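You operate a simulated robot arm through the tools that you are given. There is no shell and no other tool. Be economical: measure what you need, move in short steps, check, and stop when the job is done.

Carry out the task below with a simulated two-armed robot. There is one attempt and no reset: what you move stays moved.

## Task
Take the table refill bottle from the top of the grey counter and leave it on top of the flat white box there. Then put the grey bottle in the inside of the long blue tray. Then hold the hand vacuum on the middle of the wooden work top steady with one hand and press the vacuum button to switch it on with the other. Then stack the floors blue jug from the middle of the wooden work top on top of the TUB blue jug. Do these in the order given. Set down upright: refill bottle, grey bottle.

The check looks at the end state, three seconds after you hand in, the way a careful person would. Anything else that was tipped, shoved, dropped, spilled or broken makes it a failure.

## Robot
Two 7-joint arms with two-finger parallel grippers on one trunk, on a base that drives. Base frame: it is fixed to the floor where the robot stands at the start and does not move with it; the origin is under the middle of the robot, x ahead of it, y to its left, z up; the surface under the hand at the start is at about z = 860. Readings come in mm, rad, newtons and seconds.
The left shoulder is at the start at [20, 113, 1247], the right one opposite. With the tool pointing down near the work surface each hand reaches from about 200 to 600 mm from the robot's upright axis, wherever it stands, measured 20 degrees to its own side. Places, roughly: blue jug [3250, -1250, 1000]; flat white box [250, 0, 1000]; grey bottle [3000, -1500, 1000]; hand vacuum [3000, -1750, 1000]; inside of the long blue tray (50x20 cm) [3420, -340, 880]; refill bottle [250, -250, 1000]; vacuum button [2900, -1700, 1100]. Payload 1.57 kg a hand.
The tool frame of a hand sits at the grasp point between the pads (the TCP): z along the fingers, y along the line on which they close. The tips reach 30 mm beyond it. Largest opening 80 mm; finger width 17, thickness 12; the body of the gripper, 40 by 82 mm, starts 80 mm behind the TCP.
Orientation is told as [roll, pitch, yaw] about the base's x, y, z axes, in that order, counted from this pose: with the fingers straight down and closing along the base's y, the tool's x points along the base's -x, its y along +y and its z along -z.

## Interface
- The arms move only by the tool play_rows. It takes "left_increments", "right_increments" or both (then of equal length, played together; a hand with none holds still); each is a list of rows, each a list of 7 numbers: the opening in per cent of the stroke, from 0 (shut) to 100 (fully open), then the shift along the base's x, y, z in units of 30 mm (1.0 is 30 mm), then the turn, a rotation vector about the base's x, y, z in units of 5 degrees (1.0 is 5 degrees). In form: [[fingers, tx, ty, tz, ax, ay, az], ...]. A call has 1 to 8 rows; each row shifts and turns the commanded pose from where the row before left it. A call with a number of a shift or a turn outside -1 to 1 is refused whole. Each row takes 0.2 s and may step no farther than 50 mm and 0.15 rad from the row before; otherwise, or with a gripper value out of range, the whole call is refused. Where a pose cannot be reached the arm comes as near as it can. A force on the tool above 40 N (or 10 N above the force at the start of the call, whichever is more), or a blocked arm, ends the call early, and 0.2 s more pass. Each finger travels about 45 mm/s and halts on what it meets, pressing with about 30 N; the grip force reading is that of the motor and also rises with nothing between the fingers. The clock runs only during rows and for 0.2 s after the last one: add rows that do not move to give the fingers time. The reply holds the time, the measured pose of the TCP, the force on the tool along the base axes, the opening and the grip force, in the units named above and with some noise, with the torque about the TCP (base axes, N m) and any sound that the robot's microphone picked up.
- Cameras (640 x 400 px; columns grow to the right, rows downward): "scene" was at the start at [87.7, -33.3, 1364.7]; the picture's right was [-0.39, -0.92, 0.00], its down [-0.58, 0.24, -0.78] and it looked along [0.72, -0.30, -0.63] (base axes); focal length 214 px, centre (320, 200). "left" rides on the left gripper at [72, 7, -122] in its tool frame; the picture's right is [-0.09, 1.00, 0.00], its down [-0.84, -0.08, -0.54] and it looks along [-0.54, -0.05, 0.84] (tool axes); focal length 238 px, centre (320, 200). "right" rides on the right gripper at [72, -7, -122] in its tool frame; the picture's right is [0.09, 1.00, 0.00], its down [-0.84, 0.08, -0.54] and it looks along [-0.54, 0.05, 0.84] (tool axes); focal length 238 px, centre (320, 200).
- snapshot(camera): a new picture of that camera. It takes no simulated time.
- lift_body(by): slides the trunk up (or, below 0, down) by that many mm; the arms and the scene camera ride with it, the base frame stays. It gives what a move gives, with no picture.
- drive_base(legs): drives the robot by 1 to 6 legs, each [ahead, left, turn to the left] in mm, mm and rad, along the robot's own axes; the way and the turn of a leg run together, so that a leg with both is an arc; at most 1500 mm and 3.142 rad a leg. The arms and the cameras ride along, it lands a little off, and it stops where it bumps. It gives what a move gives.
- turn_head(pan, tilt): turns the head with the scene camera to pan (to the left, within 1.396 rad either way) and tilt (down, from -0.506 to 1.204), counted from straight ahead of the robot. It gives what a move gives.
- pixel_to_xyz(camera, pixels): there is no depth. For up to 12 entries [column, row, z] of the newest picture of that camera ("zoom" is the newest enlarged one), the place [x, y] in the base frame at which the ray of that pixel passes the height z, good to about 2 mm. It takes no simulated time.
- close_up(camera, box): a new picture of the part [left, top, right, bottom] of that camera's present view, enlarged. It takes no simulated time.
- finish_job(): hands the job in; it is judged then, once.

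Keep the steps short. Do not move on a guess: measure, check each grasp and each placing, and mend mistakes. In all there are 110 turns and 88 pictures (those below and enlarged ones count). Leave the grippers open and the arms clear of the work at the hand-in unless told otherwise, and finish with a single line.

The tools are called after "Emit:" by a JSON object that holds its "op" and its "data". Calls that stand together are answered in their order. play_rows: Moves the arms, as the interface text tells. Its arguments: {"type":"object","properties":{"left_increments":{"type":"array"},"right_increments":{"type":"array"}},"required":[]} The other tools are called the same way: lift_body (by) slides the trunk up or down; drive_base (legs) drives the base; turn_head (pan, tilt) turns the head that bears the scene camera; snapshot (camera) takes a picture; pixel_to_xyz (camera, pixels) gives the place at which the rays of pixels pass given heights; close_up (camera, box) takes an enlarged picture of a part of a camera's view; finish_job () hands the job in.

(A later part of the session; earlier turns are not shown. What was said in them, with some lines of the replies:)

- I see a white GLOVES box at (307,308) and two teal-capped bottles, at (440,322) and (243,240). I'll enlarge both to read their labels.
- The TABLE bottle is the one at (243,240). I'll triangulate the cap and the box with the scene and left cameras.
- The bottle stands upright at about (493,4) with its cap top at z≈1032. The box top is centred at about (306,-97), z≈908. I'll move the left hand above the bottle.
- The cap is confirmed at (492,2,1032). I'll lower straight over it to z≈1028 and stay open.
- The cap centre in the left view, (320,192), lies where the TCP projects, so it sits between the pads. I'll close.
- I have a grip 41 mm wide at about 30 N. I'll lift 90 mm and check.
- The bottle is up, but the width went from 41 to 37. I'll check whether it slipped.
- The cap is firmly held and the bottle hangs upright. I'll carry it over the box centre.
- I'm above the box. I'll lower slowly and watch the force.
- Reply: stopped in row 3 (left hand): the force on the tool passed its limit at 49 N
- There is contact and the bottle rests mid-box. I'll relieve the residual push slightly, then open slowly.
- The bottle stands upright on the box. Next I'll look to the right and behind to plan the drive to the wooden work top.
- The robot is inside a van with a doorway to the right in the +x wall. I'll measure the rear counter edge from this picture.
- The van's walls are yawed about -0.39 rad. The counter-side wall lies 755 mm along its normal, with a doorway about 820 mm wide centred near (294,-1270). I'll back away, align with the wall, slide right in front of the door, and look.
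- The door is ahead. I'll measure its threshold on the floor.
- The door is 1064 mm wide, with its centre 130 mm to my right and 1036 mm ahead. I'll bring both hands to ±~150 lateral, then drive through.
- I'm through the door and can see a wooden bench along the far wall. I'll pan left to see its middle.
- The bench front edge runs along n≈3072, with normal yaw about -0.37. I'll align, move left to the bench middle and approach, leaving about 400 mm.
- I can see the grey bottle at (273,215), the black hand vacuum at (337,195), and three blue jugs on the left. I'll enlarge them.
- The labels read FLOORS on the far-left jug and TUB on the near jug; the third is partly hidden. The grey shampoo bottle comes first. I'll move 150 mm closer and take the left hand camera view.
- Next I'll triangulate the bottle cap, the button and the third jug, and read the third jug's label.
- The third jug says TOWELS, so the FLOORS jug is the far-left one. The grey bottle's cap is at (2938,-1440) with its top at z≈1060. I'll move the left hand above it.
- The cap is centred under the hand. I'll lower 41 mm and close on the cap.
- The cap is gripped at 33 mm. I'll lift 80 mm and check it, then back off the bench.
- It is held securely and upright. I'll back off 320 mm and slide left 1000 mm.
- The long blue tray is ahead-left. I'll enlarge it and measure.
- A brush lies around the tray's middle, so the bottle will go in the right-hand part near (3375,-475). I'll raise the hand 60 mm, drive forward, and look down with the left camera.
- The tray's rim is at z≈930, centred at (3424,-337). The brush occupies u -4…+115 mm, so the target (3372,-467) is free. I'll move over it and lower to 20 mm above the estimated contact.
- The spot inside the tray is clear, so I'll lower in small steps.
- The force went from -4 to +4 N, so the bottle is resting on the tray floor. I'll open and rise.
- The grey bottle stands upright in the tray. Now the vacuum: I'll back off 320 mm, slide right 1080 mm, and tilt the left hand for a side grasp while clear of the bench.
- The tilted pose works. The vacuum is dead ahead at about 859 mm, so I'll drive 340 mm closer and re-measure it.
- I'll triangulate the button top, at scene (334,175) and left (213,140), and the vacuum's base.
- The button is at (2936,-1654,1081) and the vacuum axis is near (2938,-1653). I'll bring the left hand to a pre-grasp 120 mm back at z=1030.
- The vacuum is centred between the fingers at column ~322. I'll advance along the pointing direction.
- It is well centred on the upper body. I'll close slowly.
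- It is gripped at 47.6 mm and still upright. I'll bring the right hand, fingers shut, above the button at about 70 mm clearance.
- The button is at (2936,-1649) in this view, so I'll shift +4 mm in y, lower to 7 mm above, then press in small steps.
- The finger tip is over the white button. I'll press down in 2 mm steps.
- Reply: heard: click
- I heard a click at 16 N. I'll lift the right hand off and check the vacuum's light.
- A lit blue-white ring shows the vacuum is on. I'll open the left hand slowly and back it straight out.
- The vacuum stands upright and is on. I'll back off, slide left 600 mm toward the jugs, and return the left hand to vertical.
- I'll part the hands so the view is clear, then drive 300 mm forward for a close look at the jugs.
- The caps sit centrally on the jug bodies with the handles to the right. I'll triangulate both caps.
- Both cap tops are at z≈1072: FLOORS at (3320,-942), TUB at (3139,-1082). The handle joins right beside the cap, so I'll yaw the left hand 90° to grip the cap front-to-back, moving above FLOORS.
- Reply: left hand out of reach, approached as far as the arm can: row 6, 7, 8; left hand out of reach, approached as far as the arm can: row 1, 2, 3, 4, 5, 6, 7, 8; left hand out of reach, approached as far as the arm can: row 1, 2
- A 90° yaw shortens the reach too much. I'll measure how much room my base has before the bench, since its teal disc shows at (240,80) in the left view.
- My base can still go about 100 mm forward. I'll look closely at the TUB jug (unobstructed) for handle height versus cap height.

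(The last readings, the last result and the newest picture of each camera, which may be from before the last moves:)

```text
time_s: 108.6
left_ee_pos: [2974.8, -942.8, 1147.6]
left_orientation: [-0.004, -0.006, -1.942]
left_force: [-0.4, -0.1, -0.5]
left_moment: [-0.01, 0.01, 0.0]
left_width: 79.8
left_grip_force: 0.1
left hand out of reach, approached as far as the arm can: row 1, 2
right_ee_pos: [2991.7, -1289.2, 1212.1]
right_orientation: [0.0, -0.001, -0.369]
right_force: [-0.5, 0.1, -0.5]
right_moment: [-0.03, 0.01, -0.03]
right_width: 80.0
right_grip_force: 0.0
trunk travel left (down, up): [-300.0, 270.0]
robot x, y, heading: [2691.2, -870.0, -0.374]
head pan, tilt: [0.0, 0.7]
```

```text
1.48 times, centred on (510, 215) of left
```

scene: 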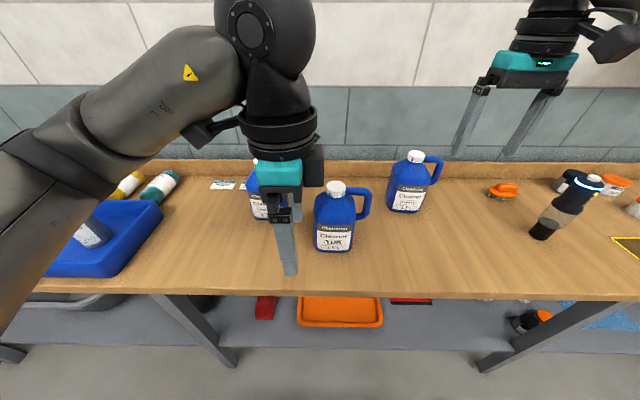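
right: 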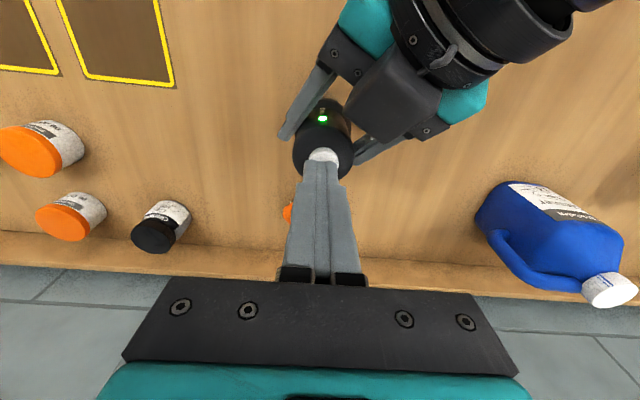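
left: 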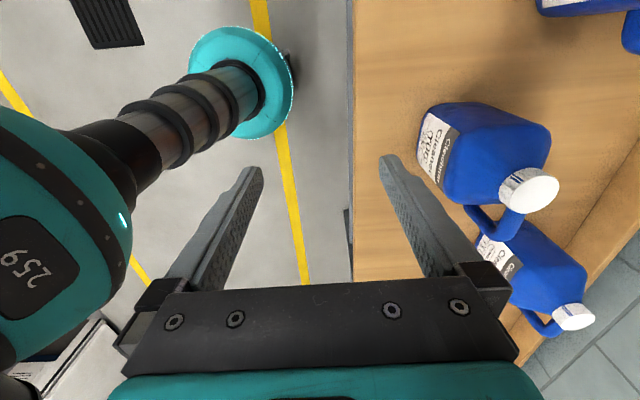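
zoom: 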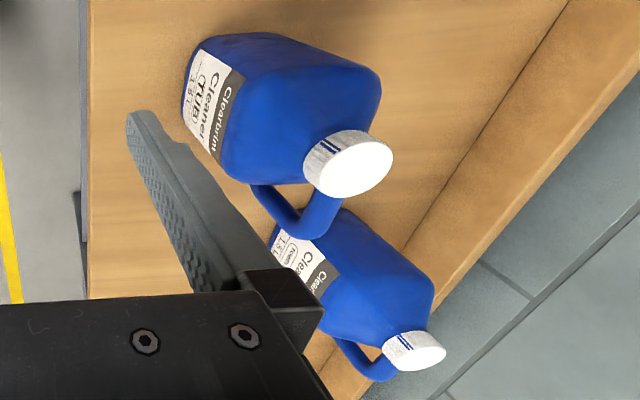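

The handle top sits only about 6 mm below the cap top, so I must grip front-to-back. I'll test the opposite yaw sense with the right hand while un-yawing the left.

Emit:
{"op": "play_rows", "data": {"left_increments": [[100, 0, 0, 0.3, 0, 0, 1], [100, 0, 0, 0.3, 0, 0, 1], [100, 0, 0, 0.3, 0, 0, 1], [100, 0, 0, 0.3, 0, 0, 1], [100, 0, 0, 0.3, 0, 0, 1], [100, 0, 0, 0.3, 0, 0, 1], [100, 0, 0, 0.3, 0, 0, 1], [100, 0, 0, 0.3, 0, 0, 1]], "right_increments": [[100, 0, 0, 0.1, 0, 0, -1], [100, 0, 0, 0.1, 0, 0, -1], [100, 0, 0, 0.1, 0, 0, -1], [100, 0, 0, 0.1, 0, 0, -1], [100, 0, 0, 0.1, 0, 0, -1], [100, 0, 0, 0.1, 0, 0, -1], [100, 0, 0, 0.1, 0, 0, -1], [100, 0, 0, 0.1, 0, 0, -1]]}}

Emit:
{"op": "play_rows", "data": {"left_increments": [[100, 0, 0, 0, 0, 0, 1], [100, 0, 0, 0, 0, 0, 1], [100, 0, 0, 0, 0, 0, 1], [100, 0, 0, 0, 0, 0, 1], [100, 0, 0, 0, 0, 0, 1], [100, 0, 0, 0, 0, 0, 1], [100, 0, 0, 0, 0, 0, 1], [100, 0, 0, 0, 0, 0, 1]], "right_increments": [[100, 0, 0, 0, 0, 0, -1], [100, 0, 0, 0, 0, 0, -1], [100, 0, 0, 0, 0, 0, -1], [100, 0, 0, 0, 0, 0, -1], [100, 0, 0, 0, 0, 0, -1], [100, 0, 0, 0, 0, 0, -1], [100, 0, 0, 0, 0, 0, -1], [100, 0, 0, 0, 0, 0, -1]]}}

```text
time_s: 110.4
left_ee_pos: [2974.8, -945.2, 1220.5]
left_orientation: [-0.006, -0.008, -1.243]
left_force: [-0.1, 0.2, 0.2]
left_moment: [0.01, 0.03, -0.01]
left_width: 80.0
left_grip_force: 0.1
right_ee_pos: [2991.5, -1289.8, 1237.3]
right_orientation: [0.0, 0.001, -1.071]
right_force: [0.3, 0.3, 0.6]
right_moment: [-0.01, 0.01, 0.0]
right_width: 79.9
right_grip_force: 0.2
trunk travel left (down, up): [-300.0, 270.0]
robot x, y, heading: [2692.6, -871.3, -0.372]
head pan, tilt: [0.0, 0.7]
```

```text
time_s: 112.2
left_ee_pos: [2974.5, -943.7, 1219.5]
left_orientation: [-0.005, -0.007, -0.543]
left_force: [0.3, 0.0, -0.2]
left_moment: [-0.01, -0.03, 0.02]
left_width: 80.0
left_grip_force: 0.1
right_ee_pos: [2991.6, -1288.7, 1236.4]
right_orientation: [0.001, -0.001, -1.768]
right_force: [-1.2, 0.6, -0.2]
right_moment: [0.0, -0.01, -0.01]
right_width: 79.7
right_grip_force: 0.0
trunk travel left (down, up): [-300.0, 270.0]
robot x, y, heading: [2690.6, -872.4, -0.37]
head pan, tilt: [0.0, 0.7]
```

The right hand reaches fine at yaw -80° relative. I'll use it for the jug: shift the robot left 330 mm and forward 80 mm, and look.

Emit:
{"op": "play_rows", "data": {"left_increments": [[100, 0.37, 0.9, 0, 0, 0, 0], [100, 0.37, 0.9, 0, 0, 0, 0], [100, 0.37, 0.9, 0, 0, 0, 0], [100, 0.37, 0.9, 0, 0, 0, 0], [100, 0.37, 0.9, 0, 0, 0, 0]]}}

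Emit:
{"op": "drive_base", "data": {"legs": [[0, 330, 0], [80, 0, 0]]}}

Emit:
{"op": "snapshot", "data": {"camera": "right"}}

Emit:
{"op": "snapshot", "data": {"camera": "scene"}}

```text
time_s: 113.4
left_ee_pos: [3029.8, -807.6, 1220.1]
left_orientation: [-0.005, -0.005, -0.547]
left_force: [0.4, 0.0, -0.1]
left_moment: [-0.02, -0.03, 0.0]
left_width: 80.0
left_grip_force: 0.0
right_ee_pos: [2992.2, -1289.1, 1237.2]
right_orientation: [0.0, -0.002, -1.767]
right_force: [-0.9, -0.6, 0.6]
right_moment: [0.0, -0.01, 0.01]
right_width: 79.7
right_grip_force: 0.1
trunk travel left (down, up): [-300.0, 270.0]
robot x, y, heading: [2687.9, -873.1, -0.368]
head pan, tilt: [0.0, 0.7]
```

```text
time_s: 116.3
left_ee_pos: [3226.9, -531.7, 1219.6]
left_orientation: [-0.006, -0.006, -0.559]
left_force: [0.0, -0.9, -0.9]
left_moment: [-0.03, 0.02, -0.01]
left_width: 80.1
left_grip_force: 0.0
right_ee_pos: [3183.6, -1011.7, 1235.7]
right_orientation: [-0.001, 0.002, -1.777]
right_force: [0.6, 0.9, -0.2]
right_moment: [0.01, 0.05, -0.03]
right_width: 79.9
right_grip_force: 0.1
trunk travel left (down, up): [-300.0, 270.0]
robot x, y, heading: [2891.2, -588.2, -0.383]
head pan, tilt: [0.0, 0.7]
```

```text
24 pictures are left
```

right: 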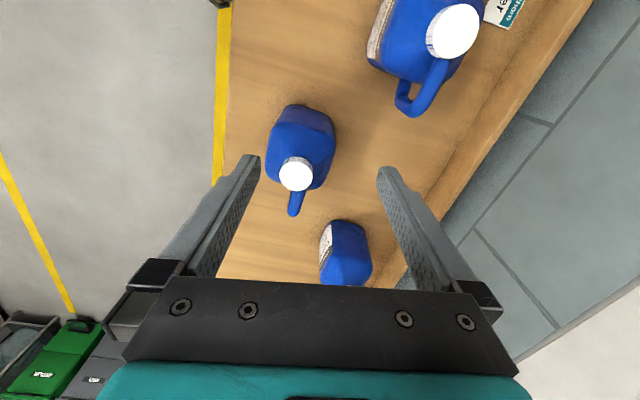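

```text
23 pictures are left
```

scene: 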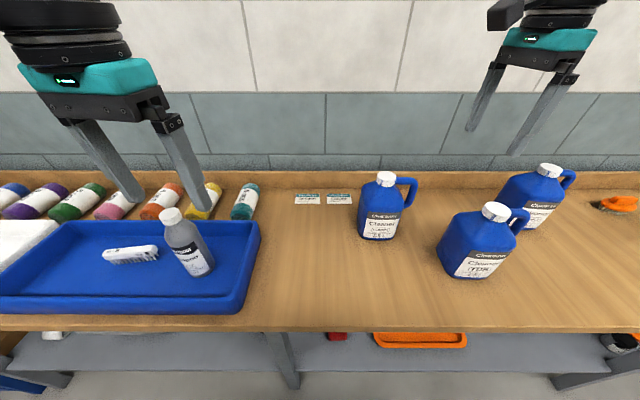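

Emit:
{"op": "pixel_to_xyz", "data": {"camera": "scene", "pixels": [[386, 176, 1060], [386, 176, 1072], [386, 176, 1085], [496, 209, 1060], [496, 209, 1072], [496, 209, 1085]]}}

Emit:
{"op": "pixel_to_xyz", "data": {"camera": "right", "pixels": [[455, 29, 1060], [455, 29, 1072], [455, 29, 1085], [297, 174, 1060], [297, 174, 1072], [297, 174, 1085], [420, 108, 1060], [294, 210, 1060]]}}

Emit:
{"op": "close_up", "data": {"camera": "right", "box": [240, 0, 520, 230]}}

```text
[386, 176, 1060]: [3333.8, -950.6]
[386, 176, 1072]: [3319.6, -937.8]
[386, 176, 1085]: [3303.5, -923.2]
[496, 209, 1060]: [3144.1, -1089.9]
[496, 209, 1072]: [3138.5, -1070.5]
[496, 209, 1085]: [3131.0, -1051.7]
```

```text
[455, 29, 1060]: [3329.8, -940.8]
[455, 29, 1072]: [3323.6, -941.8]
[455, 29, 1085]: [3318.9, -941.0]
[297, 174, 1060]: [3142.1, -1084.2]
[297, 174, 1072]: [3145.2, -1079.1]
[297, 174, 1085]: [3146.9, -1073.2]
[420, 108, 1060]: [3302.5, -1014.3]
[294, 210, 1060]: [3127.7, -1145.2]
```

```text
1.74 times, centred on (380, 115) of right
```

zoom: 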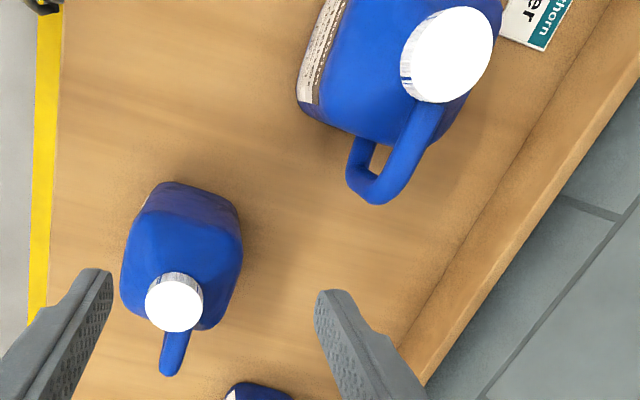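

FLOORS cap is at (3326,-942,~1068), TUB cap at (3142,-1082,~1067), and the handles point along -u. I'll move the right hand above FLOORS.

Emit:
{"op": "play_rows", "data": {"right_increments": [[100, 0.947, 0.467, -0.6, 0, 0, 0], [100, 0.947, 0.467, -0.6, 0, 0, 0], [100, 0.947, 0.467, -0.6, 0, 0, 0], [100, 0.947, 0.467, -0.6, 0, 0, 0], [100, 0.947, 0.467, -0.6, 0, 0, 0], [100, 0, 0, 0, 0, 0, 0]]}}

Emit:
{"op": "snapshot", "data": {"camera": "right"}}

Emit:
{"op": "pixel_to_xyz", "data": {"camera": "right", "pixels": [[320, 150, 1068], [320, 160, 1068], [330, 160, 1068]]}}

```text
time_s: 117.7
left_ee_pos: [3225.5, -531.9, 1221.1]
left_orientation: [-0.003, -0.006, -0.559]
left_force: [-0.4, 0.3, -1.0]
left_moment: [0.0, -0.01, 0.03]
left_width: 80.0
left_grip_force: 0.0
right_ee_pos: [3325.8, -940.8, 1148.2]
right_orientation: [0.0, 0.0, -1.776]
right_force: [0.7, -0.3, 0.2]
right_moment: [-0.02, 0.0, 0.0]
right_width: 80.0
right_grip_force: 0.0
trunk travel left (down, up): [-300.0, 270.0]
robot x, y, heading: [2885.8, -591.1, -0.376]
head pan, tilt: [0.0, 0.7]
```

```text
21 pictures are left
```

right: 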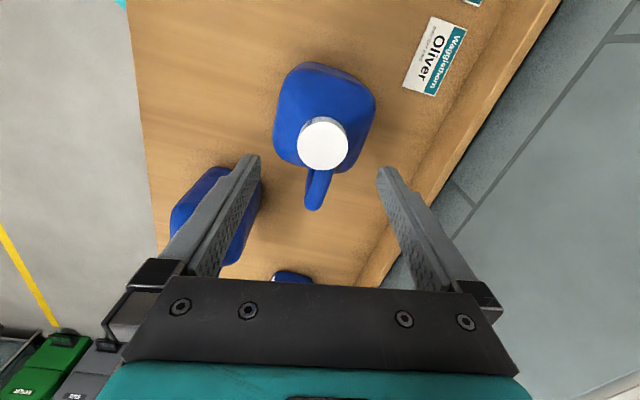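

```text
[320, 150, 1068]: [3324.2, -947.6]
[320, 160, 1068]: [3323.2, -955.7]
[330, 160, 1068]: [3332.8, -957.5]
```

The cap is at (3327,-944). I'll adjust by 4 mm, lower to z≈1076, and check before closing.

Emit:
{"op": "play_rows", "data": {"right_increments": [[100, 0.05, -0.12, -0.8, 0, 0, 0], [100, 0, 0, -0.8, 0, 0, 0], [100, 0, 0, -0.8, 0, 0, 0], [100, 0, 0, 0, 0, 0, 0]]}}

Emit:
{"op": "snapshot", "data": {"camera": "right"}}

Emit:
{"op": "close_up", "data": {"camera": "scene", "box": [330, 110, 450, 260]}}

```text
time_s: 118.7
left_ee_pos: [3226.7, -530.9, 1220.7]
left_orientation: [-0.005, -0.007, -0.557]
left_force: [0.3, -0.6, 0.4]
left_moment: [0.01, 0.01, -0.01]
left_width: 80.0
left_grip_force: 0.0
right_ee_pos: [3326.9, -946.9, 1075.5]
right_orientation: [0.0, 0.002, -1.778]
right_force: [-0.1, -0.5, -0.9]
right_moment: [0.01, 0.02, -0.03]
right_width: 79.8
right_grip_force: 0.0
trunk travel left (down, up): [-300.0, 270.0]
robot x, y, heading: [2887.2, -593.5, -0.383]
head pan, tilt: [0.0, 0.7]
```

```text
20 pictures are left
```

right: 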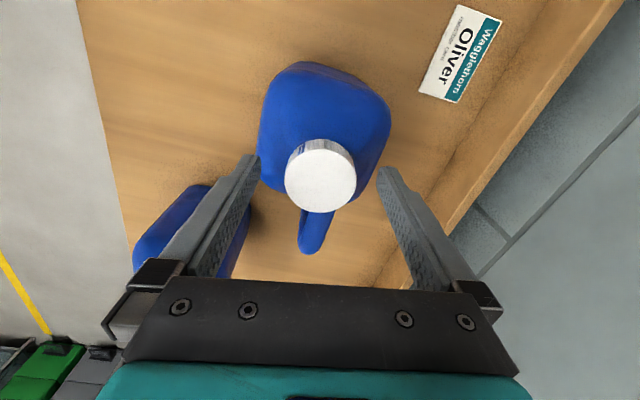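

```text
2.67 times, centred on (390, 185) of scene
```

zoom: 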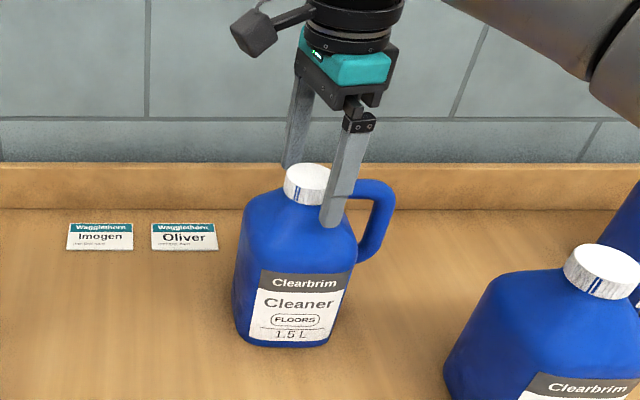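

The hand looks about 4–5 mm too far toward the handle side. I'll shift it back +u by 5 mm, then close on the cap.

Emit:
{"op": "play_rows", "data": {"right_increments": [[100, 0.06, 0.15, 0, 0, 0, 0], [75, 0, 0, 0, 0, 0, 0], [60, 0, 0, 0, 0, 0, 0], [45, 0, 0, 0, 0, 0, 0], [20, 0, 0, 0, 0, 0, 0], [10, 0, 0, 0, 0, 0, 0], [10, 0, 0, 0, 0, 0, 0]]}}

Emit:
{"op": "snapshot", "data": {"camera": "right"}}

```text
time_s: 120.3
left_ee_pos: [3227.0, -530.5, 1220.7]
left_orientation: [-0.003, -0.006, -0.559]
left_force: [-0.8, 0.6, 0.2]
left_moment: [-0.01, 0.01, -0.02]
left_width: 79.9
left_grip_force: 0.2
right_ee_pos: [3328.0, -940.2, 1073.7]
right_orientation: [-0.002, -0.001, -1.779]
right_force: [-1.1, 1.9, 0.5]
right_moment: [-0.06, 0.16, -0.1]
right_width: 44.2
right_grip_force: 29.9
trunk travel left (down, up): [-300.0, 270.0]
robot x, y, heading: [2888.1, -587.9, -0.381]
head pan, tilt: [0.0, 0.7]
```

```text
18 pictures are left
```

right: 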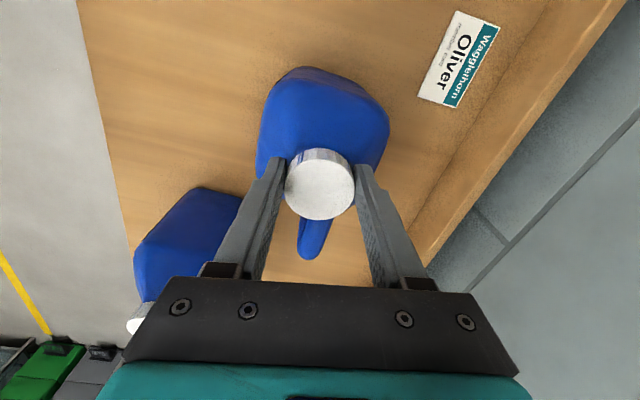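

It is gripped at 44 mm. I'll test-lift by 20 mm.

Emit:
{"op": "play_rows", "data": {"right_increments": [[0, 0, 0, 0.2, 0, 0, 0], [0, 0, 0, 0.25, 0, 0, 0], [0, 0, 0, 0.25, 0, 0, 0], [0, 0, 0, 0, 0, 0, 0], [0, 0, 0, 0, 0, 0, 0]]}}

Emit:
{"op": "close_up", "data": {"camera": "scene", "box": [330, 110, 450, 260]}}

```text
time_s: 121.5
left_ee_pos: [3226.8, -532.2, 1219.3]
left_orientation: [-0.006, -0.006, -0.559]
left_force: [-0.4, 0.2, 0.1]
left_moment: [0.01, -0.02, 0.0]
left_width: 79.9
left_grip_force: 0.1
right_ee_pos: [3328.8, -940.3, 1096.0]
right_orientation: [-0.002, 0.001, -1.78]
right_force: [0.1, -0.6, -14.8]
right_moment: [0.1, 0.01, -0.01]
right_width: 44.0
right_grip_force: 30.5
trunk travel left (down, up): [-300.0, 270.0]
robot x, y, heading: [2887.6, -589.1, -0.383]
head pan, tilt: [0.0, 0.7]
```

```text
2.67 times, centred on (390, 185) of scene
```

zoom: 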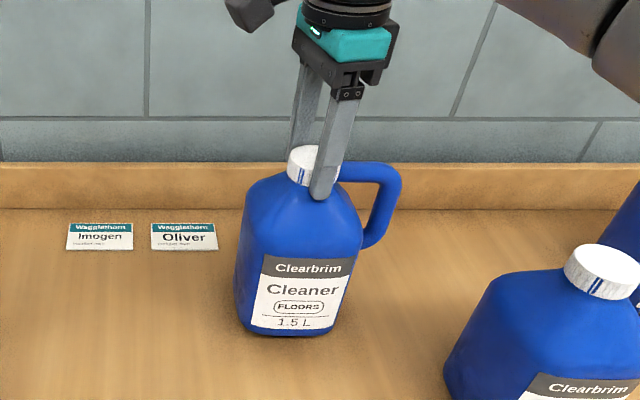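

It weighs 14.8 N and is held upright, with the centre of mass about 7 mm toward the handle. I'll raise the trunk 225 mm so the jug's base clears the TUB cap.

Emit:
{"op": "lift_body", "data": {"by": 225}}

Emit:
{"op": "snapshot", "data": {"camera": "scene"}}

```text
time_s: 123.9
left_ee_pos: [3228.1, -532.6, 1444.6]
left_orientation: [-0.006, -0.004, -0.559]
left_force: [0.5, -0.2, 0.1]
left_moment: [0.01, -0.01, -0.02]
left_width: 80.0
left_grip_force: 0.1
right_ee_pos: [3328.9, -942.2, 1317.5]
right_orientation: [-0.001, 0.0, -1.778]
right_force: [0.1, -1.0, -14.3]
right_moment: [0.13, -0.03, 0.01]
right_width: 44.3
right_grip_force: 29.9
trunk travel left (down, up): [-525.0, 45.0]
robot x, y, heading: [2886.7, -592.4, -0.384]
head pan, tilt: [0.0, 0.7]
```

```text
16 pictures are left
```

scene: 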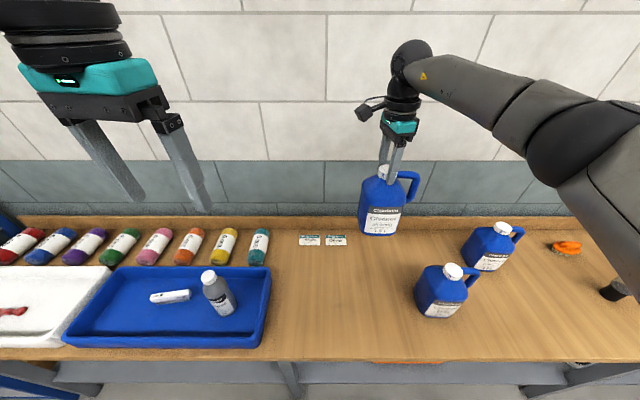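

Emit:
{"op": "pixel_to_xyz", "data": {"camera": "scene", "pixels": [[453, 270, 1060], [453, 270, 1068], [453, 270, 1075]]}}

Emit:
{"op": "play_rows", "data": {"right_increments": [[0, -0.4, -0.28, 0, 0, 0, 0], [0, -0.75, -0.53, 0, 0, 0, 0], [0, -0.8, -0.57, 0, 0, 0, 0], [0, -0.8, -0.57, 0, 0, 0, 0], [0, -0.8, -0.57, 0, 0, 0, 0], [0, -0.8, -0.57, 0, 0, 0, 0], [0, -0.8, -0.57, 0, 0, 0, 0], [0, -0.6, -0.43, 0, 0, 0, 0]]}}

Emit:
{"op": "play_rows", "data": {"right_increments": [[0, -0.4, -0.3, 0, 0, 0, 0], [0, 0, 0, 0, 0, 0, 0], [0, 0, 0, 0, 0, 0, 0]]}}

Emit:
{"op": "snapshot", "data": {"camera": "scene"}}

```text
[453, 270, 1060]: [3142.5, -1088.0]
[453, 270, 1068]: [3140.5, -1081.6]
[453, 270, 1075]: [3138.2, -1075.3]
```

```text
time_s: 125.7
left_ee_pos: [3226.8, -531.9, 1445.0]
left_orientation: [-0.005, -0.006, -0.561]
left_force: [-0.8, 0.4, 0.7]
left_moment: [0.0, -0.02, 0.0]
left_width: 79.9
left_grip_force: 0.1
right_ee_pos: [3152.4, -1065.4, 1320.9]
right_orientation: [0.001, -0.001, -1.779]
right_force: [0.1, 0.2, -14.5]
right_moment: [0.11, -0.02, -0.05]
right_width: 44.3
right_grip_force: 29.5
trunk travel left (down, up): [-525.0, 45.0]
robot x, y, heading: [2887.3, -590.6, -0.381]
head pan, tilt: [0.0, 0.7]
```

```text
time_s: 126.5
left_ee_pos: [3226.8, -533.4, 1445.2]
left_orientation: [-0.003, -0.005, -0.559]
left_force: [0.5, 0.9, 0.0]
left_moment: [0.01, -0.03, 0.0]
left_width: 79.9
left_grip_force: 0.1
right_ee_pos: [3142.9, -1073.2, 1321.2]
right_orientation: [-0.001, 0.0, -1.778]
right_force: [-0.3, -0.3, -15.0]
right_moment: [0.12, -0.04, -0.02]
right_width: 44.3
right_grip_force: 30.4
trunk travel left (down, up): [-525.0, 45.0]
robot x, y, heading: [2887.6, -591.1, -0.384]
head pan, tilt: [0.0, 0.7]
```

```text
15 pictures are left
```

scene: 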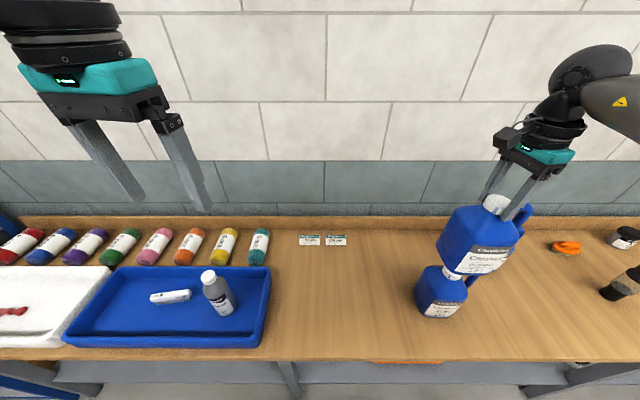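

The jug's centre of mass is over the TUB cap within about 2 mm. I'll lower to about 8 mm above expected contact and view it.

Emit:
{"op": "play_rows", "data": {"right_increments": [[0, 0, 0, -0.5, 0, 0, 0], [0, 0, 0, -0.4, 0, 0, 0], [0, 0, 0, -0.2, 0, 0, 0], [0, 0, 0, -0.15, 0, 0, 0], [0, 0, 0, 0, 0, 0, 0]]}}

Emit:
{"op": "turn_head", "data": {"pan": -0.7, "tilt": 0.6}}

Emit:
{"op": "close_up", "data": {"camera": "scene", "box": [240, 120, 400, 320]}}

```text
time_s: 127.7
left_ee_pos: [3227.5, -532.7, 1444.3]
left_orientation: [-0.005, -0.005, -0.559]
left_force: [-0.1, -0.2, -0.5]
left_moment: [-0.02, 0.0, 0.01]
left_width: 79.9
left_grip_force: 0.0
right_ee_pos: [3144.2, -1074.5, 1283.4]
right_orientation: [-0.002, 0.001, -1.778]
right_force: [-0.8, -0.4, -14.4]
right_moment: [0.11, -0.02, -0.03]
right_width: 44.4
right_grip_force: 29.9
trunk travel left (down, up): [-525.0, 45.0]
robot x, y, heading: [2890.1, -594.7, -0.381]
head pan, tilt: [0.0, 0.7]
```

```text
time_s: 128.8
left_ee_pos: [3226.8, -531.7, 1444.6]
left_orientation: [-0.006, -0.006, -0.56]
left_force: [0.9, 0.3, 0.6]
left_moment: [-0.02, -0.01, 0.0]
left_width: 80.2
left_grip_force: 0.0
right_ee_pos: [3143.6, -1074.2, 1283.3]
right_orientation: [0.0, 0.0, -1.778]
right_force: [0.8, -0.1, -15.6]
right_moment: [0.13, -0.03, 0.0]
right_width: 44.1
right_grip_force: 30.1
trunk travel left (down, up): [-525.0, 45.0]
robot x, y, heading: [2887.6, -587.6, -0.383]
head pan, tilt: [-0.7, 0.6]
```

```text
2.00 times, centred on (320, 220) of scene
```

zoom: 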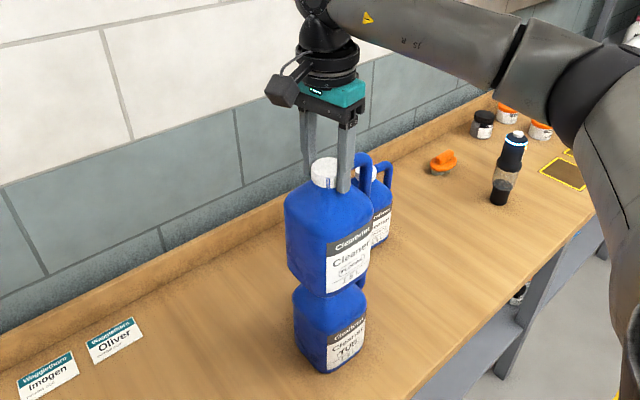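

The jugs line up. I'll lower in small steps and watch the weight transfer.

Emit:
{"op": "play_rows", "data": {"right_increments": [[0, -0.05, 0, -0.1, 0, 0, 0], [0, 0, 0, -0.1, 0, 0, 0], [0, 0, 0, 0, 0, 0, 0]]}}

```text
time_s: 129.6
left_ee_pos: [3226.6, -532.0, 1444.9]
left_orientation: [-0.005, -0.006, -0.559]
left_force: [0.3, -0.5, 1.1]
left_moment: [0.01, -0.01, 0.02]
left_width: 79.9
left_grip_force: 0.1
right_ee_pos: [3141.8, -1073.0, 1275.9]
right_orientation: [-0.001, -0.001, -1.777]
right_force: [0.7, -0.7, -13.9]
right_moment: [0.07, -0.01, 0.01]
right_width: 44.5
right_grip_force: 29.9
trunk travel left (down, up): [-525.0, 45.0]
robot x, y, heading: [2887.9, -585.6, -0.383]
head pan, tilt: [-0.7, 0.6]
```

Emit:
{"op": "play_rows", "data": {"right_increments": [[0, 0, 0, -0.07, 0, 0, 0], [0, 0, 0, -0.05, 0, 0, 0], [0, 0, 0, 0, 0, 0, 0]]}}

```text
time_s: 130.3
left_ee_pos: [3226.5, -531.6, 1444.8]
left_orientation: [-0.003, -0.005, -0.558]
left_force: [-0.8, 0.4, -0.7]
left_moment: [-0.01, -0.04, -0.01]
left_width: 80.2
left_grip_force: 0.0
right_ee_pos: [3142.5, -1072.6, 1273.0]
right_orientation: [-0.003, 0.001, -1.777]
right_force: [0.2, 0.0, -14.9]
right_moment: [0.1, -0.03, -0.04]
right_width: 44.2
right_grip_force: 29.5
trunk travel left (down, up): [-525.0, 45.0]
robot x, y, heading: [2888.2, -593.6, -0.383]
head pan, tilt: [-0.7, 0.6]
```

There is no contact yet, so I'll continue.

Emit:
{"op": "play_rows", "data": {"right_increments": [[0, 0, -0.05, -0.06, 0, 0, 0], [0, 0, 0, -0.06, 0, 0, 0], [0, 0, 0, 0, 0, 0, 0]]}}

```text
time_s: 131.2
left_ee_pos: [3227.4, -532.2, 1444.7]
left_orientation: [-0.004, -0.005, -0.559]
left_force: [1.1, -0.2, -0.2]
left_moment: [0.02, 0.02, -0.02]
left_width: 80.0
left_grip_force: 0.0
right_ee_pos: [3143.3, -1074.4, 1268.0]
right_orientation: [0.001, -0.001, -1.778]
right_force: [0.2, -0.2, -14.9]
right_moment: [0.11, -0.02, -0.02]
right_width: 44.3
right_grip_force: 29.9
trunk travel left (down, up): [-525.0, 45.0]
robot x, y, heading: [2889.7, -591.7, -0.383]
head pan, tilt: [-0.7, 0.6]
```

Emit:
{"op": "play_rows", "data": {"right_increments": [[0, 0, 0, -0.06, 0, 0, 0], [0, 0, 0, -0.06, 0, 0, 0], [0, 0, 0, 0, 0, 0, 0]]}}

Emit:
{"op": "close_up", "data": {"camera": "scene", "box": [270, 190, 370, 320]}}

```text
time_s: 131.9
left_ee_pos: [3226.9, -532.4, 1444.9]
left_orientation: [-0.003, -0.005, -0.559]
left_force: [-0.3, 0.3, 0.4]
left_moment: [-0.01, 0.03, 0.02]
left_width: 79.9
left_grip_force: 0.0
right_ee_pos: [3141.8, -1073.7, 1265.1]
right_orientation: [0.001, 0.0, -1.779]
right_force: [0.3, -0.4, -14.2]
right_moment: [0.09, -0.01, 0.02]
right_width: 44.4
right_grip_force: 30.2
trunk travel left (down, up): [-525.0, 45.0]
robot x, y, heading: [2883.6, -594.0, -0.379]
head pan, tilt: [-0.7, 0.6]
```

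```text
3.08 times, centred on (320, 255) of scene
```

zoom: 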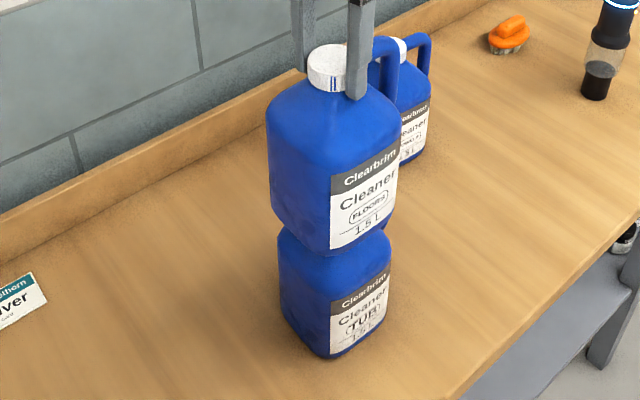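

Emit:
{"op": "play_rows", "data": {"right_increments": [[0, 0, -0.03, -0.05, 0, 0, 0], [0, 0, 0, -0.05, 0, 0, 0], [0, 0, 0, 0, 0, 0, 0]]}}

```text
time_s: 132.8
left_ee_pos: [3226.3, -531.6, 1445.0]
left_orientation: [-0.004, -0.006, -0.559]
left_force: [-0.1, -0.4, -0.8]
left_moment: [-0.02, 0.0, 0.0]
left_width: 80.1
left_grip_force: 0.0
right_ee_pos: [3142.1, -1075.0, 1262.2]
right_orientation: [0.003, -0.001, -1.778]
right_force: [-0.9, -0.7, -4.4]
right_moment: [-0.12, 0.24, -0.03]
right_width: 44.3
right_grip_force: 29.9
trunk travel left (down, up): [-525.0, 45.0]
robot x, y, heading: [2888.3, -589.8, -0.379]
head pan, tilt: [-0.7, 0.6]
```

Contact: 10 N has gone onto the TUB cap. I'll lower about 1 mm more so it seats.

Emit:
{"op": "play_rows", "data": {"right_increments": [[0, 0, 0, -0.03, 0, 0, 0], [0, 0, 0, 0, 0, 0, 0], [0, 0, 0, 0, 0, 0, 0]]}}

Emit:
{"op": "close_up", "data": {"camera": "scene", "box": [270, 180, 370, 320]}}

```text
time_s: 133.6
left_ee_pos: [3226.9, -529.9, 1444.5]
left_orientation: [-0.005, -0.006, -0.559]
left_force: [0.2, -0.2, 0.4]
left_moment: [-0.03, -0.01, -0.01]
left_width: 79.9
left_grip_force: 0.1
right_ee_pos: [3142.1, -1073.8, 1262.4]
right_orientation: [0.005, -0.003, -1.78]
right_force: [-0.2, -1.0, 8.9]
right_moment: [-0.29, 0.5, 0.0]
right_width: 44.2
right_grip_force: 29.7
trunk travel left (down, up): [-525.0, 45.0]
robot x, y, heading: [2890.9, -594.6, -0.382]
head pan, tilt: [-0.7, 0.6]
```

```text
2.86 times, centred on (320, 250) of scene
```

zoom: 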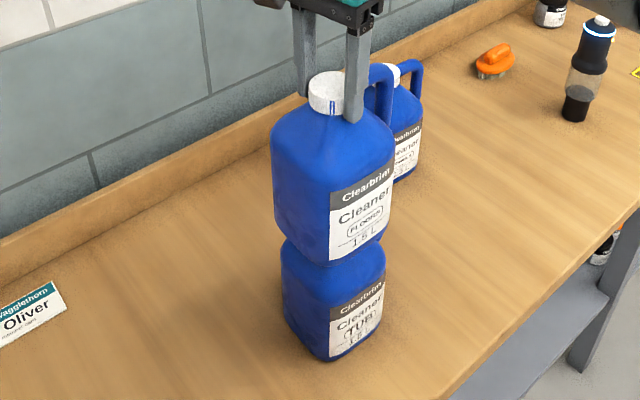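

The jug is seated with a bit too much push. I'll ease up about 0.8 mm so most of the weight rests on the cap without extra load.

Emit:
{"op": "play_rows", "data": {"right_increments": [[0, 0, 0, 0.02, 0, 0, 0], [0, 0, 0, 0, 0, 0, 0]]}}

```text
time_s: 134.2
left_ee_pos: [3225.8, -531.7, 1446.0]
left_orientation: [-0.005, -0.007, -0.558]
left_force: [-0.5, -0.7, -0.1]
left_moment: [0.0, -0.02, 0.02]
left_width: 79.9
left_grip_force: 0.0
right_ee_pos: [3142.4, -1074.6, 1261.9]
right_orientation: [0.001, -0.002, -1.779]
right_force: [1.1, -1.5, 7.6]
right_moment: [-0.5, -0.05, -0.06]
right_width: 44.4
right_grip_force: 29.7
trunk travel left (down, up): [-525.0, 45.0]
robot x, y, heading: [2887.0, -590.9, -0.378]
head pan, tilt: [-0.7, 0.6]
```

Emit:
{"op": "play_rows", "data": {"right_increments": [[0, 0, 0, 0.025, 0, 0, 0], [0, 0, 0, 0, 0, 0, 0]]}}

```text
time_s: 134.8
left_ee_pos: [3227.3, -530.7, 1446.1]
left_orientation: [-0.006, -0.007, -0.557]
left_force: [-0.2, -1.2, 0.4]
left_moment: [-0.01, 0.04, -0.06]
left_width: 79.9
left_grip_force: 0.1
right_ee_pos: [3141.4, -1074.4, 1262.7]
right_orientation: [0.002, 0.0, -1.779]
right_force: [3.1, -2.5, 3.8]
right_moment: [-0.5, -0.39, 0.1]
right_width: 44.5
right_grip_force: 29.9
trunk travel left (down, up): [-525.0, 45.0]
robot x, y, heading: [2887.7, -591.2, -0.377]
head pan, tilt: [-0.7, 0.6]
```

Emit:
{"op": "play_rows", "data": {"right_increments": [[0, 0, 0, 0.03, 0, 0, 0], [0, 0, 0, 0, 0, 0, 0]]}}

```text
time_s: 135.3
left_ee_pos: [3227.1, -531.4, 1445.3]
left_orientation: [-0.005, -0.007, -0.56]
left_force: [0.0, 0.4, 0.9]
left_moment: [-0.01, 0.02, 0.01]
left_width: 80.0
left_grip_force: 0.0
right_ee_pos: [3140.7, -1074.2, 1262.9]
right_orientation: [-0.003, -0.001, -1.78]
right_force: [1.9, -0.1, -7.0]
right_moment: [-0.1, -0.46, 0.08]
right_width: 44.4
right_grip_force: 29.9
trunk travel left (down, up): [-525.0, 45.0]
robot x, y, heading: [2885.4, -591.6, -0.388]
head pan, tilt: [-0.7, 0.6]
```

About half the weight is on the cap with little side force. I'll release gently and hold still.

Emit:
{"op": "play_rows", "data": {"right_increments": [[57, 0, 0, 0, 0, 0, 0], [60, 0, 0, 0, 0, 0, 0], [64, 0, 0, 0, 0, 0, 0], [64, 0, 0, 0, 0, 0, 0]]}}

Emit:
{"op": "close_up", "data": {"camera": "scene", "box": [270, 180, 370, 320]}}

```text
time_s: 136.3
left_ee_pos: [3226.8, -531.8, 1444.5]
left_orientation: [-0.004, -0.008, -0.558]
left_force: [-0.6, 0.7, 0.1]
left_moment: [-0.01, 0.0, -0.01]
left_width: 80.0
left_grip_force: 0.0
right_ee_pos: [3140.8, -1074.8, 1263.8]
right_orientation: [0.0, 0.0, -1.778]
right_force: [1.0, -0.3, 0.2]
right_moment: [0.0, -0.02, -0.01]
right_width: 51.6
right_grip_force: 0.1
trunk travel left (down, up): [-525.0, 45.0]
robot x, y, heading: [2885.7, -590.9, -0.378]
head pan, tilt: [-0.7, 0.6]
```

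```text
2.86 times, centred on (320, 250) of scene
```

zoom: 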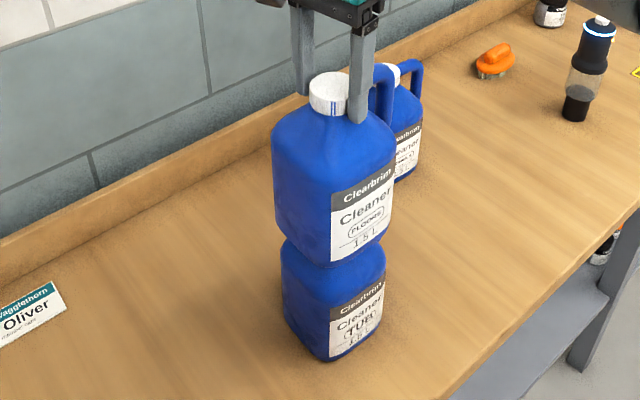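

It stands free with zero force. I'll wait a second with the fingers as guards, then check.

Emit:
{"op": "play_rows", "data": {"right_increments": [[66, 0, 0, 0, 0, 0, 0], [68, 0, 0, 0, 0, 0, 0], [70, 0, 0, 0, 0, 0, 0], [72, 0, 0, 0, 0, 0, 0], [75, 0, 0, 0, 0, 0, 0], [80, 0, 0, 0, 0, 0, 0], [90, 0, 0, 0, 0, 0, 0], [100, 0, 0, 0, 0, 0, 0]]}}

Emit:
{"op": "snapshot", "data": {"camera": "right"}}

```text
time_s: 138.2
left_ee_pos: [3226.4, -530.9, 1445.0]
left_orientation: [-0.006, -0.007, -0.558]
left_force: [0.4, 0.5, -0.1]
left_moment: [0.0, -0.01, 0.0]
left_width: 80.0
left_grip_force: 0.1
right_ee_pos: [3139.6, -1075.0, 1264.1]
right_orientation: [-0.002, 0.0, -1.777]
right_force: [-0.3, 0.6, -0.2]
right_moment: [0.0, -0.03, -0.01]
right_width: 80.2
right_grip_force: 0.0
trunk travel left (down, up): [-525.0, 45.0]
robot x, y, heading: [2889.4, -591.9, -0.384]
head pan, tilt: [-0.7, 0.6]
```

```text
10 pictures are left
```

right: 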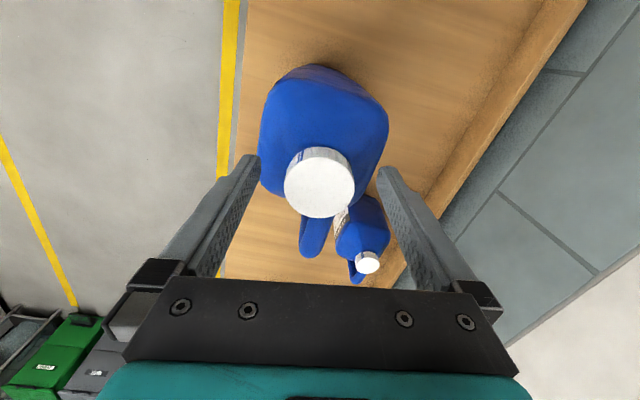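

The stack is standing and the fingers are well clear of the cap. I'll raise the right hand straight up 90 mm and check.

Emit:
{"op": "play_rows", "data": {"right_increments": [[100, 0, 0, 0.4, 0, 0, 0], [100, 0, 0, 0.6, 0, 0, 0], [100, 0, 0, 0.8, 0, 0, 0], [100, 0, 0, 0.8, 0, 0, 0], [100, 0, 0, 0.8, 0, 0, 0], [100, 0, 0, 0, 0, 0, 0]]}}

Emit:
{"op": "snapshot", "data": {"camera": "scene"}}

```text
time_s: 139.6
left_ee_pos: [3225.2, -531.4, 1446.1]
left_orientation: [-0.004, -0.007, -0.559]
left_force: [-0.8, -0.2, -0.5]
left_moment: [-0.02, -0.04, 0.0]
left_width: 79.9
left_grip_force: 0.0
right_ee_pos: [3141.3, -1074.5, 1366.6]
right_orientation: [-0.001, 0.0, -1.777]
right_force: [-0.7, 0.0, 0.6]
right_moment: [-0.01, 0.03, -0.02]
right_width: 80.2
right_grip_force: 0.0
trunk travel left (down, up): [-525.0, 45.0]
robot x, y, heading: [2887.1, -589.7, -0.381]
head pan, tilt: [-0.7, 0.6]
```

```text
9 pictures are left
```

scene: 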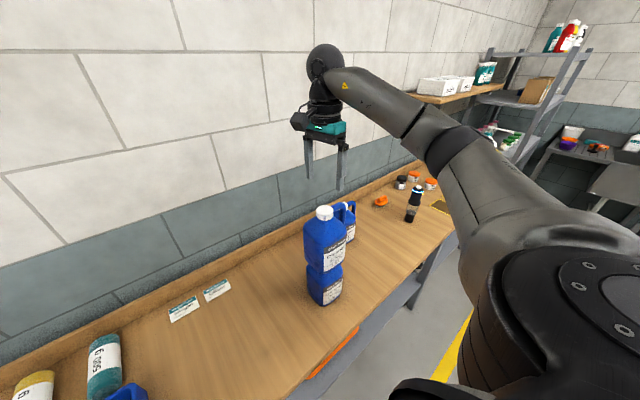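

The stack stands and the hand is 78 mm above it. I'll back the robot off the bench and take a final look.

Emit:
{"op": "drive_base", "data": {"legs": [[-400, 0, 0]]}}

Emit:
{"op": "turn_head", "data": {"pan": -0.3, "tilt": 0.6}}

Emit:
{"op": "snapshot", "data": {"camera": "scene"}}

```text
time_s: 142.1
left_ee_pos: [2854.0, -382.8, 1445.6]
left_orientation: [-0.005, -0.007, -0.562]
left_force: [0.3, -0.2, 0.5]
left_moment: [-0.06, 0.0, -0.03]
left_width: 80.1
left_grip_force: 0.0
right_ee_pos: [2767.6, -924.8, 1366.4]
right_orientation: [0.0, 0.0, -1.782]
right_force: [0.3, 0.1, 0.5]
right_moment: [0.0, -0.04, -0.01]
right_width: 80.0
right_grip_force: 0.1
trunk travel left (down, up): [-525.0, 45.0]
robot x, y, heading: [2515.3, -439.5, -0.384]
head pan, tilt: [-0.7, 0.6]
```

```text
time_s: 142.9
left_ee_pos: [2855.1, -382.1, 1444.9]
left_orientation: [-0.005, -0.007, -0.562]
left_force: [-1.0, 0.4, -0.2]
left_moment: [0.01, 0.05, -0.01]
left_width: 80.1
left_grip_force: 0.0
right_ee_pos: [2767.2, -925.7, 1366.9]
right_orientation: [0.0, 0.0, -1.782]
right_force: [-0.4, -0.1, 0.9]
right_moment: [-0.01, -0.01, 0.02]
right_width: 79.9
right_grip_force: 0.2
trunk travel left (down, up): [-525.0, 45.0]
robot x, y, heading: [2517.6, -444.6, -0.382]
head pan, tilt: [-0.3, 0.6]
```

```text
8 pictures are left
```

scene: 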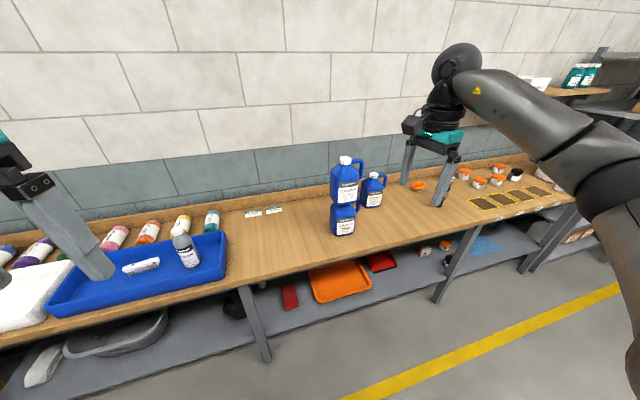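

The FLOORS jug stands on the TUB jug, the grey bottle is upright in the tray, and the arms are open and clear. The vacuum was still on and upright in the last clear view. I'm handing in.

Emit:
{"op": "finish_job", "data": {}}

```text
The job is handed in.
```

All four steps were done in order and the job is handed in: refill bottle upright on the white box, grey bottle upright in the blue tray, vacuum switched on, FLOORS jug stacked on the TUB jug.
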